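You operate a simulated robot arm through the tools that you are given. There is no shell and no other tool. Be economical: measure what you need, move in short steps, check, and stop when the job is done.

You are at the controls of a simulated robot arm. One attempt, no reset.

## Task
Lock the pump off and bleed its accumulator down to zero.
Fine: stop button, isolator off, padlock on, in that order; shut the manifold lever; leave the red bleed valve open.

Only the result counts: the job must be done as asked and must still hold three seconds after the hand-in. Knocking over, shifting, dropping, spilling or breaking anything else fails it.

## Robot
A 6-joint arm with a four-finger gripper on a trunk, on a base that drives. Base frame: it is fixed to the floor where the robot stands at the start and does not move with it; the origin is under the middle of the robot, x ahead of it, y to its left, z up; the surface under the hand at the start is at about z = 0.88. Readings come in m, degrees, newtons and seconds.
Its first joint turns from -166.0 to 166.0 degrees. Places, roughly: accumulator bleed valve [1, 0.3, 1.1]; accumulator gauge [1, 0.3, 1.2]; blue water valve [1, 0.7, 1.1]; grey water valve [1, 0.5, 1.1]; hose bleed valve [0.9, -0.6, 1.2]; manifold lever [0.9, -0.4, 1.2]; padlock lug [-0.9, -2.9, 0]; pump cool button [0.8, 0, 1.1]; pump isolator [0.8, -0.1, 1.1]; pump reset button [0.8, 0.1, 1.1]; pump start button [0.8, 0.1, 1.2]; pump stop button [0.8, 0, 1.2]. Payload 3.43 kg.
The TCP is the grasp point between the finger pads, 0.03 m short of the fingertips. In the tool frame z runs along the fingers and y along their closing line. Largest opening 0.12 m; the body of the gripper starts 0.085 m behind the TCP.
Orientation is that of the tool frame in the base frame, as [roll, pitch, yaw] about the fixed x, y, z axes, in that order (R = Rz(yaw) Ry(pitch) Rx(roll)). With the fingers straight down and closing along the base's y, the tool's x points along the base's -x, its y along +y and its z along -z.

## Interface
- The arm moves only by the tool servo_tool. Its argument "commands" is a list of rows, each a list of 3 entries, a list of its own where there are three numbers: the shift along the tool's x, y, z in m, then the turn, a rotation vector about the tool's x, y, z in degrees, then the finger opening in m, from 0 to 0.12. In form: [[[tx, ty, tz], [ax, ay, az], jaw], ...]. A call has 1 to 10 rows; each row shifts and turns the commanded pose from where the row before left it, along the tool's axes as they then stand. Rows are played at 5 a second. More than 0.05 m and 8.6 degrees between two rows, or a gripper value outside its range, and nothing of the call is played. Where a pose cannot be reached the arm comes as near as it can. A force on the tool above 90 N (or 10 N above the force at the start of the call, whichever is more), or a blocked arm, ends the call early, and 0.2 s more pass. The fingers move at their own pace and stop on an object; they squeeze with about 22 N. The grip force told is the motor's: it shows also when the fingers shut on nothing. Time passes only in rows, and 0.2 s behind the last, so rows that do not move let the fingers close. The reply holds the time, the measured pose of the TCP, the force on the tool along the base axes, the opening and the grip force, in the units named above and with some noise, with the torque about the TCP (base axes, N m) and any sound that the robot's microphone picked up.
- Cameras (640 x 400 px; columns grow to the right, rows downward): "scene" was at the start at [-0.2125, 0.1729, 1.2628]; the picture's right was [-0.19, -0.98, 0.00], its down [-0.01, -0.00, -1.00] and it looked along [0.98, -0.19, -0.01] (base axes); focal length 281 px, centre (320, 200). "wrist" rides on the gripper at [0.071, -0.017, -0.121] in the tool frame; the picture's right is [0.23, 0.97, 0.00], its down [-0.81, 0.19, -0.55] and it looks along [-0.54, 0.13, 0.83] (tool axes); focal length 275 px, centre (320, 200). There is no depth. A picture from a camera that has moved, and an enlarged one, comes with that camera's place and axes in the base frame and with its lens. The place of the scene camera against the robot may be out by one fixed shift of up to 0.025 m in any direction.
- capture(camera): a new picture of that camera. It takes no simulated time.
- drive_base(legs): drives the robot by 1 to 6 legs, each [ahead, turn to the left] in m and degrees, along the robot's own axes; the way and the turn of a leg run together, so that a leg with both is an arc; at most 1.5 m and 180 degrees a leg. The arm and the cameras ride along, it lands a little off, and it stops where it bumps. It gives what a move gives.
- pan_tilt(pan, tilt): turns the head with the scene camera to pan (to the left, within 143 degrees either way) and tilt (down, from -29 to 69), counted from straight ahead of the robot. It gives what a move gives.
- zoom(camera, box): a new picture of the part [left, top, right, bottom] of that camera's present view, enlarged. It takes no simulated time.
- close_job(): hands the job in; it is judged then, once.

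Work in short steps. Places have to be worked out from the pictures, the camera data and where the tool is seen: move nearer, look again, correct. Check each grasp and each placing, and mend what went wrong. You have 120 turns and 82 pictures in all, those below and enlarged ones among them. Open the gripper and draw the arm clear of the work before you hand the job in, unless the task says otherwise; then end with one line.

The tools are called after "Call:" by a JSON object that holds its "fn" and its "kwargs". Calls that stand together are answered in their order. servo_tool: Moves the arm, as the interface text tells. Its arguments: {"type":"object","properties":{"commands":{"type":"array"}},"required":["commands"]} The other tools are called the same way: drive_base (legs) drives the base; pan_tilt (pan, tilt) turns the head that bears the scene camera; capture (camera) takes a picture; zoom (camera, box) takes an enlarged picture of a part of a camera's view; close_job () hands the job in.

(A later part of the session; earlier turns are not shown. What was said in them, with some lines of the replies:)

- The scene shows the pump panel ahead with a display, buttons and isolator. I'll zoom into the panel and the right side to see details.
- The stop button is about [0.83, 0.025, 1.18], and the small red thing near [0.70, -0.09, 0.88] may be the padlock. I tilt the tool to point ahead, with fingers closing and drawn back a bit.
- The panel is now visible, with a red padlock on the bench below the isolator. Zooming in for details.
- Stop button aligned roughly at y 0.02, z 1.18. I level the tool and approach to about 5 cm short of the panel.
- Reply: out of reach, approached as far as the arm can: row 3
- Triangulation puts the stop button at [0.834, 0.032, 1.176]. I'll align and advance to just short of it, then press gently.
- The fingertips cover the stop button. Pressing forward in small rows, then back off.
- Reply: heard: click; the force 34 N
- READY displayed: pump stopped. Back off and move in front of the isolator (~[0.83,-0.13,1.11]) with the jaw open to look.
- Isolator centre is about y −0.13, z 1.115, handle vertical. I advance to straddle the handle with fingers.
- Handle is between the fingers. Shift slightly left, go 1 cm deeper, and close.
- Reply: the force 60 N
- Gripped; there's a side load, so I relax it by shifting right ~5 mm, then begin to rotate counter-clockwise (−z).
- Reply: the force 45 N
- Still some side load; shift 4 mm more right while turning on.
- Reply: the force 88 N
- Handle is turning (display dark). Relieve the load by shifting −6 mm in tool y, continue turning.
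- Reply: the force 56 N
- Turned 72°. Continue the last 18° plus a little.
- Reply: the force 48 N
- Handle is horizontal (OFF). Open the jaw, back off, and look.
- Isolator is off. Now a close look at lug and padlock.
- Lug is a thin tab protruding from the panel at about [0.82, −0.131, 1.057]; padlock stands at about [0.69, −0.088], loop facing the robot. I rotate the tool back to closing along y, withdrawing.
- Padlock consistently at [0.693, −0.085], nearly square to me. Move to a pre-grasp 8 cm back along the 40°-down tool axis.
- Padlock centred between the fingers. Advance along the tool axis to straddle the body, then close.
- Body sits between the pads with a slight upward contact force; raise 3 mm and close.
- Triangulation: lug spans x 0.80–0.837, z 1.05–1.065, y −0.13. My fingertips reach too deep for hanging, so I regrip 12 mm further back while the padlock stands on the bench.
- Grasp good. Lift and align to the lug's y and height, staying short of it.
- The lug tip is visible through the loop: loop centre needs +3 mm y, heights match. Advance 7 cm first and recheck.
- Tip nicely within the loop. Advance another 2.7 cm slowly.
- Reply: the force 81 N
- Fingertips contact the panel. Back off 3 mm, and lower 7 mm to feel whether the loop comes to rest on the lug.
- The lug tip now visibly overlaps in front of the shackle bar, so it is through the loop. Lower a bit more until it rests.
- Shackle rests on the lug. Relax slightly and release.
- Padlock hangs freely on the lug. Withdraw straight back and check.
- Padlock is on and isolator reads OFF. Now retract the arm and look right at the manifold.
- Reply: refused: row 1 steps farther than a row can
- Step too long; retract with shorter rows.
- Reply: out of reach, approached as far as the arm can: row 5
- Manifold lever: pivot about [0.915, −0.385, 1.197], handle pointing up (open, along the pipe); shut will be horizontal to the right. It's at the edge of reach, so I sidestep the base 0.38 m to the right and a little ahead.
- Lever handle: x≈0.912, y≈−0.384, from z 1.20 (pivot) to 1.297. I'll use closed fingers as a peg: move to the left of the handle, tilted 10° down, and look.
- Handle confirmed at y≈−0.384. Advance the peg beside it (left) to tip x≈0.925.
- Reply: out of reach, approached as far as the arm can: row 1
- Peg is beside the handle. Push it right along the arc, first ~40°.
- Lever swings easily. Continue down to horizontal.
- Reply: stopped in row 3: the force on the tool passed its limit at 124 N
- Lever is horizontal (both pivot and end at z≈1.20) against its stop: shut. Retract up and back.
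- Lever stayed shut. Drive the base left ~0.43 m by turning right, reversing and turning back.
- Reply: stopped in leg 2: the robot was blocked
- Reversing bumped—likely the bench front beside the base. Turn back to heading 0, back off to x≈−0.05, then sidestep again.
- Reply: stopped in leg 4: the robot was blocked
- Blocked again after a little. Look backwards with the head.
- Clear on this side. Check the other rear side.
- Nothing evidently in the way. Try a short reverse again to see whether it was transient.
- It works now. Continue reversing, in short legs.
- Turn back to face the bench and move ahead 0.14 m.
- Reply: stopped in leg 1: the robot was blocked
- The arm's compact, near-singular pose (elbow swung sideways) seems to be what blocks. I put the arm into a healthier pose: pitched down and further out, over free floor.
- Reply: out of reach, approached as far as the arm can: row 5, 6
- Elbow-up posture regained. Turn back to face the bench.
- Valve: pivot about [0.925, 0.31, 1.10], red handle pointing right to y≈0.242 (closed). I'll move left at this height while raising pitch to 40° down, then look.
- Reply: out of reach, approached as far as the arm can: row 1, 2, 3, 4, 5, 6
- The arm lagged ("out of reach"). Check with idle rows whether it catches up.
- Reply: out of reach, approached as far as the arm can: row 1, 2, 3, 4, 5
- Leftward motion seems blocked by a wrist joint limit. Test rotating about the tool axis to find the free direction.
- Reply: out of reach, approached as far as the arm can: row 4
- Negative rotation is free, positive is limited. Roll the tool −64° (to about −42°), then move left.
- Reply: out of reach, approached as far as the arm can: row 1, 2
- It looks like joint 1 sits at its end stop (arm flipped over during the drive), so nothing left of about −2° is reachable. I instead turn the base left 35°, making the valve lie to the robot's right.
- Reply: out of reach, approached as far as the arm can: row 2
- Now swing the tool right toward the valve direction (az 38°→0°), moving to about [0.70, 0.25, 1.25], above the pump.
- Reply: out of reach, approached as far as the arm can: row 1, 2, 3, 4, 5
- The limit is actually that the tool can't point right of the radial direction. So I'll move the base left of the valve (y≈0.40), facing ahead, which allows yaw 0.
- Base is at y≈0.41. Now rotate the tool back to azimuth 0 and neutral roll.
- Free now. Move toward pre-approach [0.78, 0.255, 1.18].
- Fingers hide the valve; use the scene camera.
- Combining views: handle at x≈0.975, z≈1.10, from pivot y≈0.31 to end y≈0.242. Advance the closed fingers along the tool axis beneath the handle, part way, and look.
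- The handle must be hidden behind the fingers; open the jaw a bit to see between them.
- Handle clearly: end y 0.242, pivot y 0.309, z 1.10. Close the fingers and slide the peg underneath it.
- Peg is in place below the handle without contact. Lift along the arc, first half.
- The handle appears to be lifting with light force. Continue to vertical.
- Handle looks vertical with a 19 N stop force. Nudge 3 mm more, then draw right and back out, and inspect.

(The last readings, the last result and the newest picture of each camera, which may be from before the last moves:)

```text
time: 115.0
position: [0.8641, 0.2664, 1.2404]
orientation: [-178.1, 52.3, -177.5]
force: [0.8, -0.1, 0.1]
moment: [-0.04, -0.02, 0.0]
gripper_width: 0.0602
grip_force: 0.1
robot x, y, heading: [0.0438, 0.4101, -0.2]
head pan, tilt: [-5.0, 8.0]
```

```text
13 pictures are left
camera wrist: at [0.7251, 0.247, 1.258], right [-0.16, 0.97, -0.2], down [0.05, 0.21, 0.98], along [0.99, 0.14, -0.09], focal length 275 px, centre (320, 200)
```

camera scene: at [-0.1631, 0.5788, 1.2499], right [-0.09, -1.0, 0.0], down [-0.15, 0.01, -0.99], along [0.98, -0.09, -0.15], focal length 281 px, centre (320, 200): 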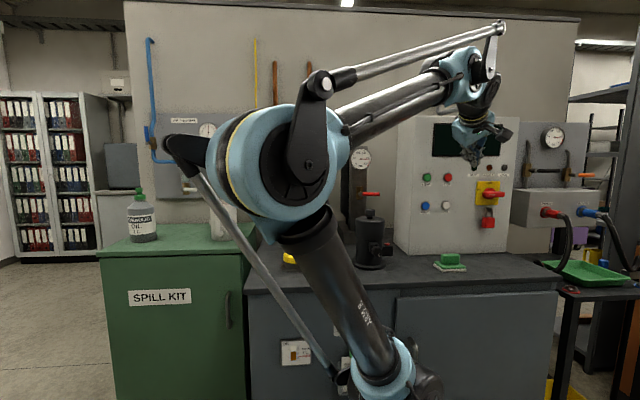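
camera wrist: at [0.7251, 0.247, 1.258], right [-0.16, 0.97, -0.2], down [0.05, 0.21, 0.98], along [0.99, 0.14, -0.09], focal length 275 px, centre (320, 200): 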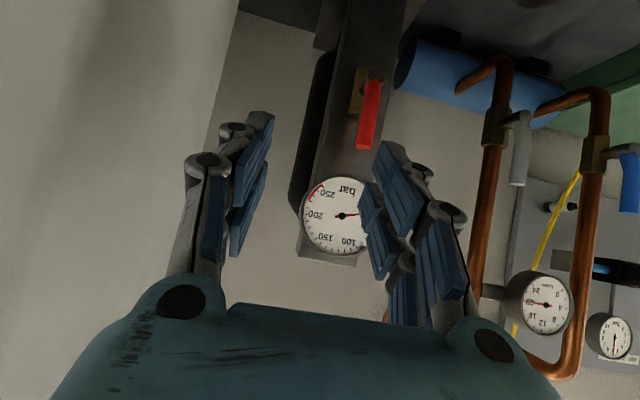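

The bleed handle is vertical and the needle is falling. Retract further and wait, then check all gauges.

Call:
{"fn": "servo_tool", "kwargs": {"commands": [[[0, -0.02, -0.04], [0, 0, 0], 0.06], [[0, -0.02, -0.04], [0, 0, 0], 0.06], [[0, -0.02, -0.04], [0, 0, 0], 0.06], [[0, -0.02, -0.03], [0, 0, 0], 0.06], [[0, 0, 0], [0, 0, 0], 0.06], [[0, 0, 0], [0, 0, 0], 0.06], [[0, 0, 0], [0, 0, 0], 0.06], [[0, 0, 0], [0, 0, 0], 0.06], [[0, 0, 0], [0, 0, 0], 0.06], [[0, 0, 0], [0, 0, 0], 0.06]]}}

Call:
{"fn": "capture", "kwargs": {"camera": "scene"}}

Call:
{"fn": "capture", "kwargs": {"camera": "wrist"}}

```text
time: 117.2
position: [0.7463, 0.1855, 1.3346]
orientation: [-178.0, 52.5, -177.3]
force: [0.0, -0.1, -1.0]
moment: [-0.02, -0.04, -0.01]
gripper_width: 0.0599
grip_force: 0.1
robot x, y, heading: [0.0469, 0.4105, -0.4]
head pan, tilt: [-5.0, 8.0]
```

```text
12 pictures are left
camera scene: at [-0.1631, 0.5788, 1.2499], right [-0.09, -1.0, 0.0], down [-0.15, 0.01, -0.99], along [0.98, -0.09, -0.15], focal length 281 px, centre (320, 200)
```

scene: 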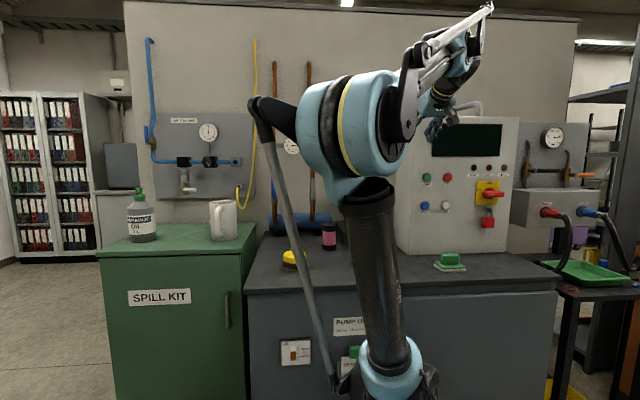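

```text
11 pictures are left
camera wrist: at [0.6073, 0.1663, 1.3515], right [-0.16, 0.97, -0.2], down [0.05, 0.21, 0.98], along [0.99, 0.14, -0.09], focal length 275 px, centre (320, 200)
```

wrist: 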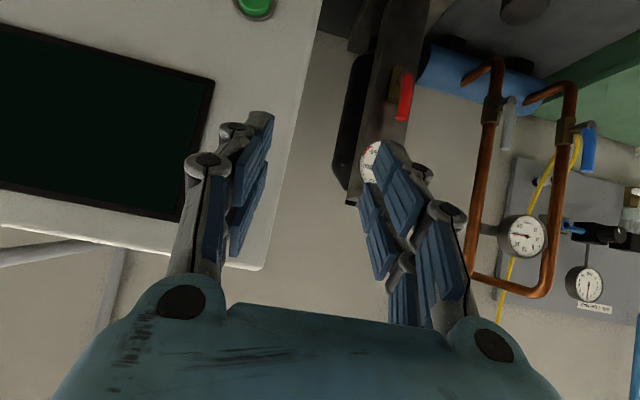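

Zoom on the panel/manifold, and shift the tool left so the gauge is visible between the fingers after more waiting.

Call:
{"fn": "zoom", "kwargs": {"camera": "scene", "box": [460, 110, 620, 240]}}

Call:
{"fn": "servo_tool", "kwargs": {"commands": [[[0, 0.03, 0], [0, 0, 0], 0.06], [[0, 0.03, 0], [0, 0, 0], 0.06], [[0, 0, 0], [0, 0, 0], 0.06], [[0, 0, 0], [0, 0, 0], 0.06], [[0, 0, 0], [0, 0, 0], 0.06], [[0, 0, 0], [0, 0, 0], 0.06], [[0, 0, 0], [0, 0, 0], 0.06], [[0, 0, 0], [0, 0, 0], 0.06], [[0, 0, 0], [0, 0, 0], 0.06], [[0, 0, 0], [0, 0, 0], 0.06]]}}

Call:
{"fn": "zoom", "kwargs": {"camera": "wrist", "box": [280, 40, 400, 220]}}

```text
3.08 times, centred on (540, 175) of scene
camera zoom: at [-0.1631, 0.5788, 1.2499], right [-0.09, -1.0, 0.0], down [-0.15, 0.01, -0.99], along [0.98, -0.09, -0.15], focal length 864 px, centre (-357, 277)
```

zoom: 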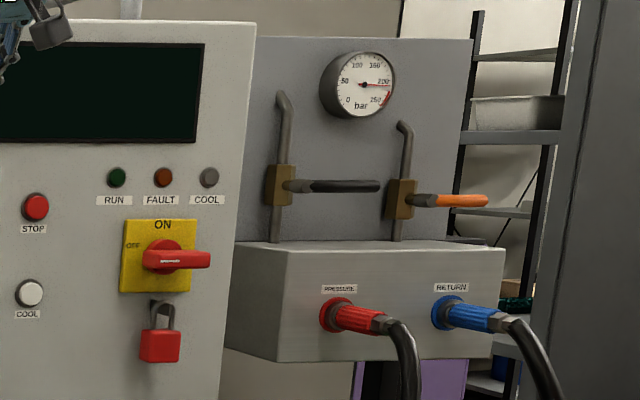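

```text
time: 119.3
position: [0.7465, 0.2466, 1.3321]
orientation: [-177.9, 52.4, -177.4]
force: [0.0, -0.1, -0.7]
moment: [0.0, -0.01, -0.03]
gripper_width: 0.0598
grip_force: 0.0
robot x, y, heading: [0.0411, 0.4088, 0.1]
head pan, tilt: [-5.0, 8.0]
```

```text
2.22 times, centred on (340, 130) of wrist
camera zoom: at [0.6069, 0.2272, 1.3495], right [-0.16, 0.97, -0.2], down [0.05, 0.21, 0.98], along [0.99, 0.14, -0.09], focal length 612 px, centre (276, 356)
```

zoom: 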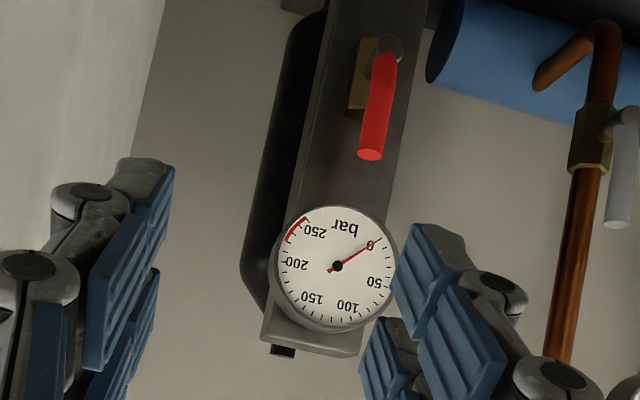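

Accumulator reads 0, bleed open, manifold shut, isolator off. Last check on how the padlock hangs.

Call:
{"fn": "zoom", "kwargs": {"camera": "scene", "box": [472, 175, 512, 235]}}

```text
6.67 times, centred on (492, 205) of scene
camera zoom: at [-0.1631, 0.5788, 1.2499], right [-0.09, -1.0, 0.0], down [-0.15, 0.01, -0.99], along [0.98, -0.09, -0.15], focal length 1872 px, centre (-827, 167)
```

zoom: 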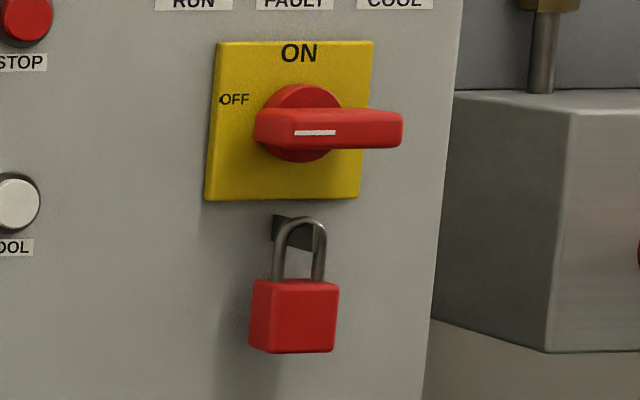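

The padlock hangs squarely through the lug about midway. Draw the arm back a little more (gripper open) and hand in.

Call:
{"fn": "servo_tool", "kwargs": {"commands": [[[0, -0.02, -0.04], [0, 0, 0], 0.08], [[0, -0.02, -0.03], [0, 0, 0], 0.08], [[0, 0, 0], [0, 0, 0], 0.08]]}}

Call:
{"fn": "close_job", "kwargs": {}}

```text
time: 120.2
position: [0.692, 0.2051, 1.3762]
orientation: [-178.0, 52.4, -177.4]
force: [-0.1, 0.0, -0.8]
moment: [0.02, 0.05, 0.01]
gripper_width: 0.0802
grip_force: 0.0
robot x, y, heading: [0.0435, 0.4092, -0.2]
head pan, tilt: [-5.0, 8.0]
```

```text
The job is handed in.
```

The job is handed in: I stopped the pump, turned the isolator off and hung the padlock on its lug, in that order. I then shut the manifold lever and left the red bleed valve open, and the accumulator gauge reads 0 bar. The manifold gauge still showed about 200 bar when I last looked, as the lever was shut before I bled the accumulator. The base was also stopped as blocked three times while driving; the pictures showed nothing it could have hit and nothing out of place.
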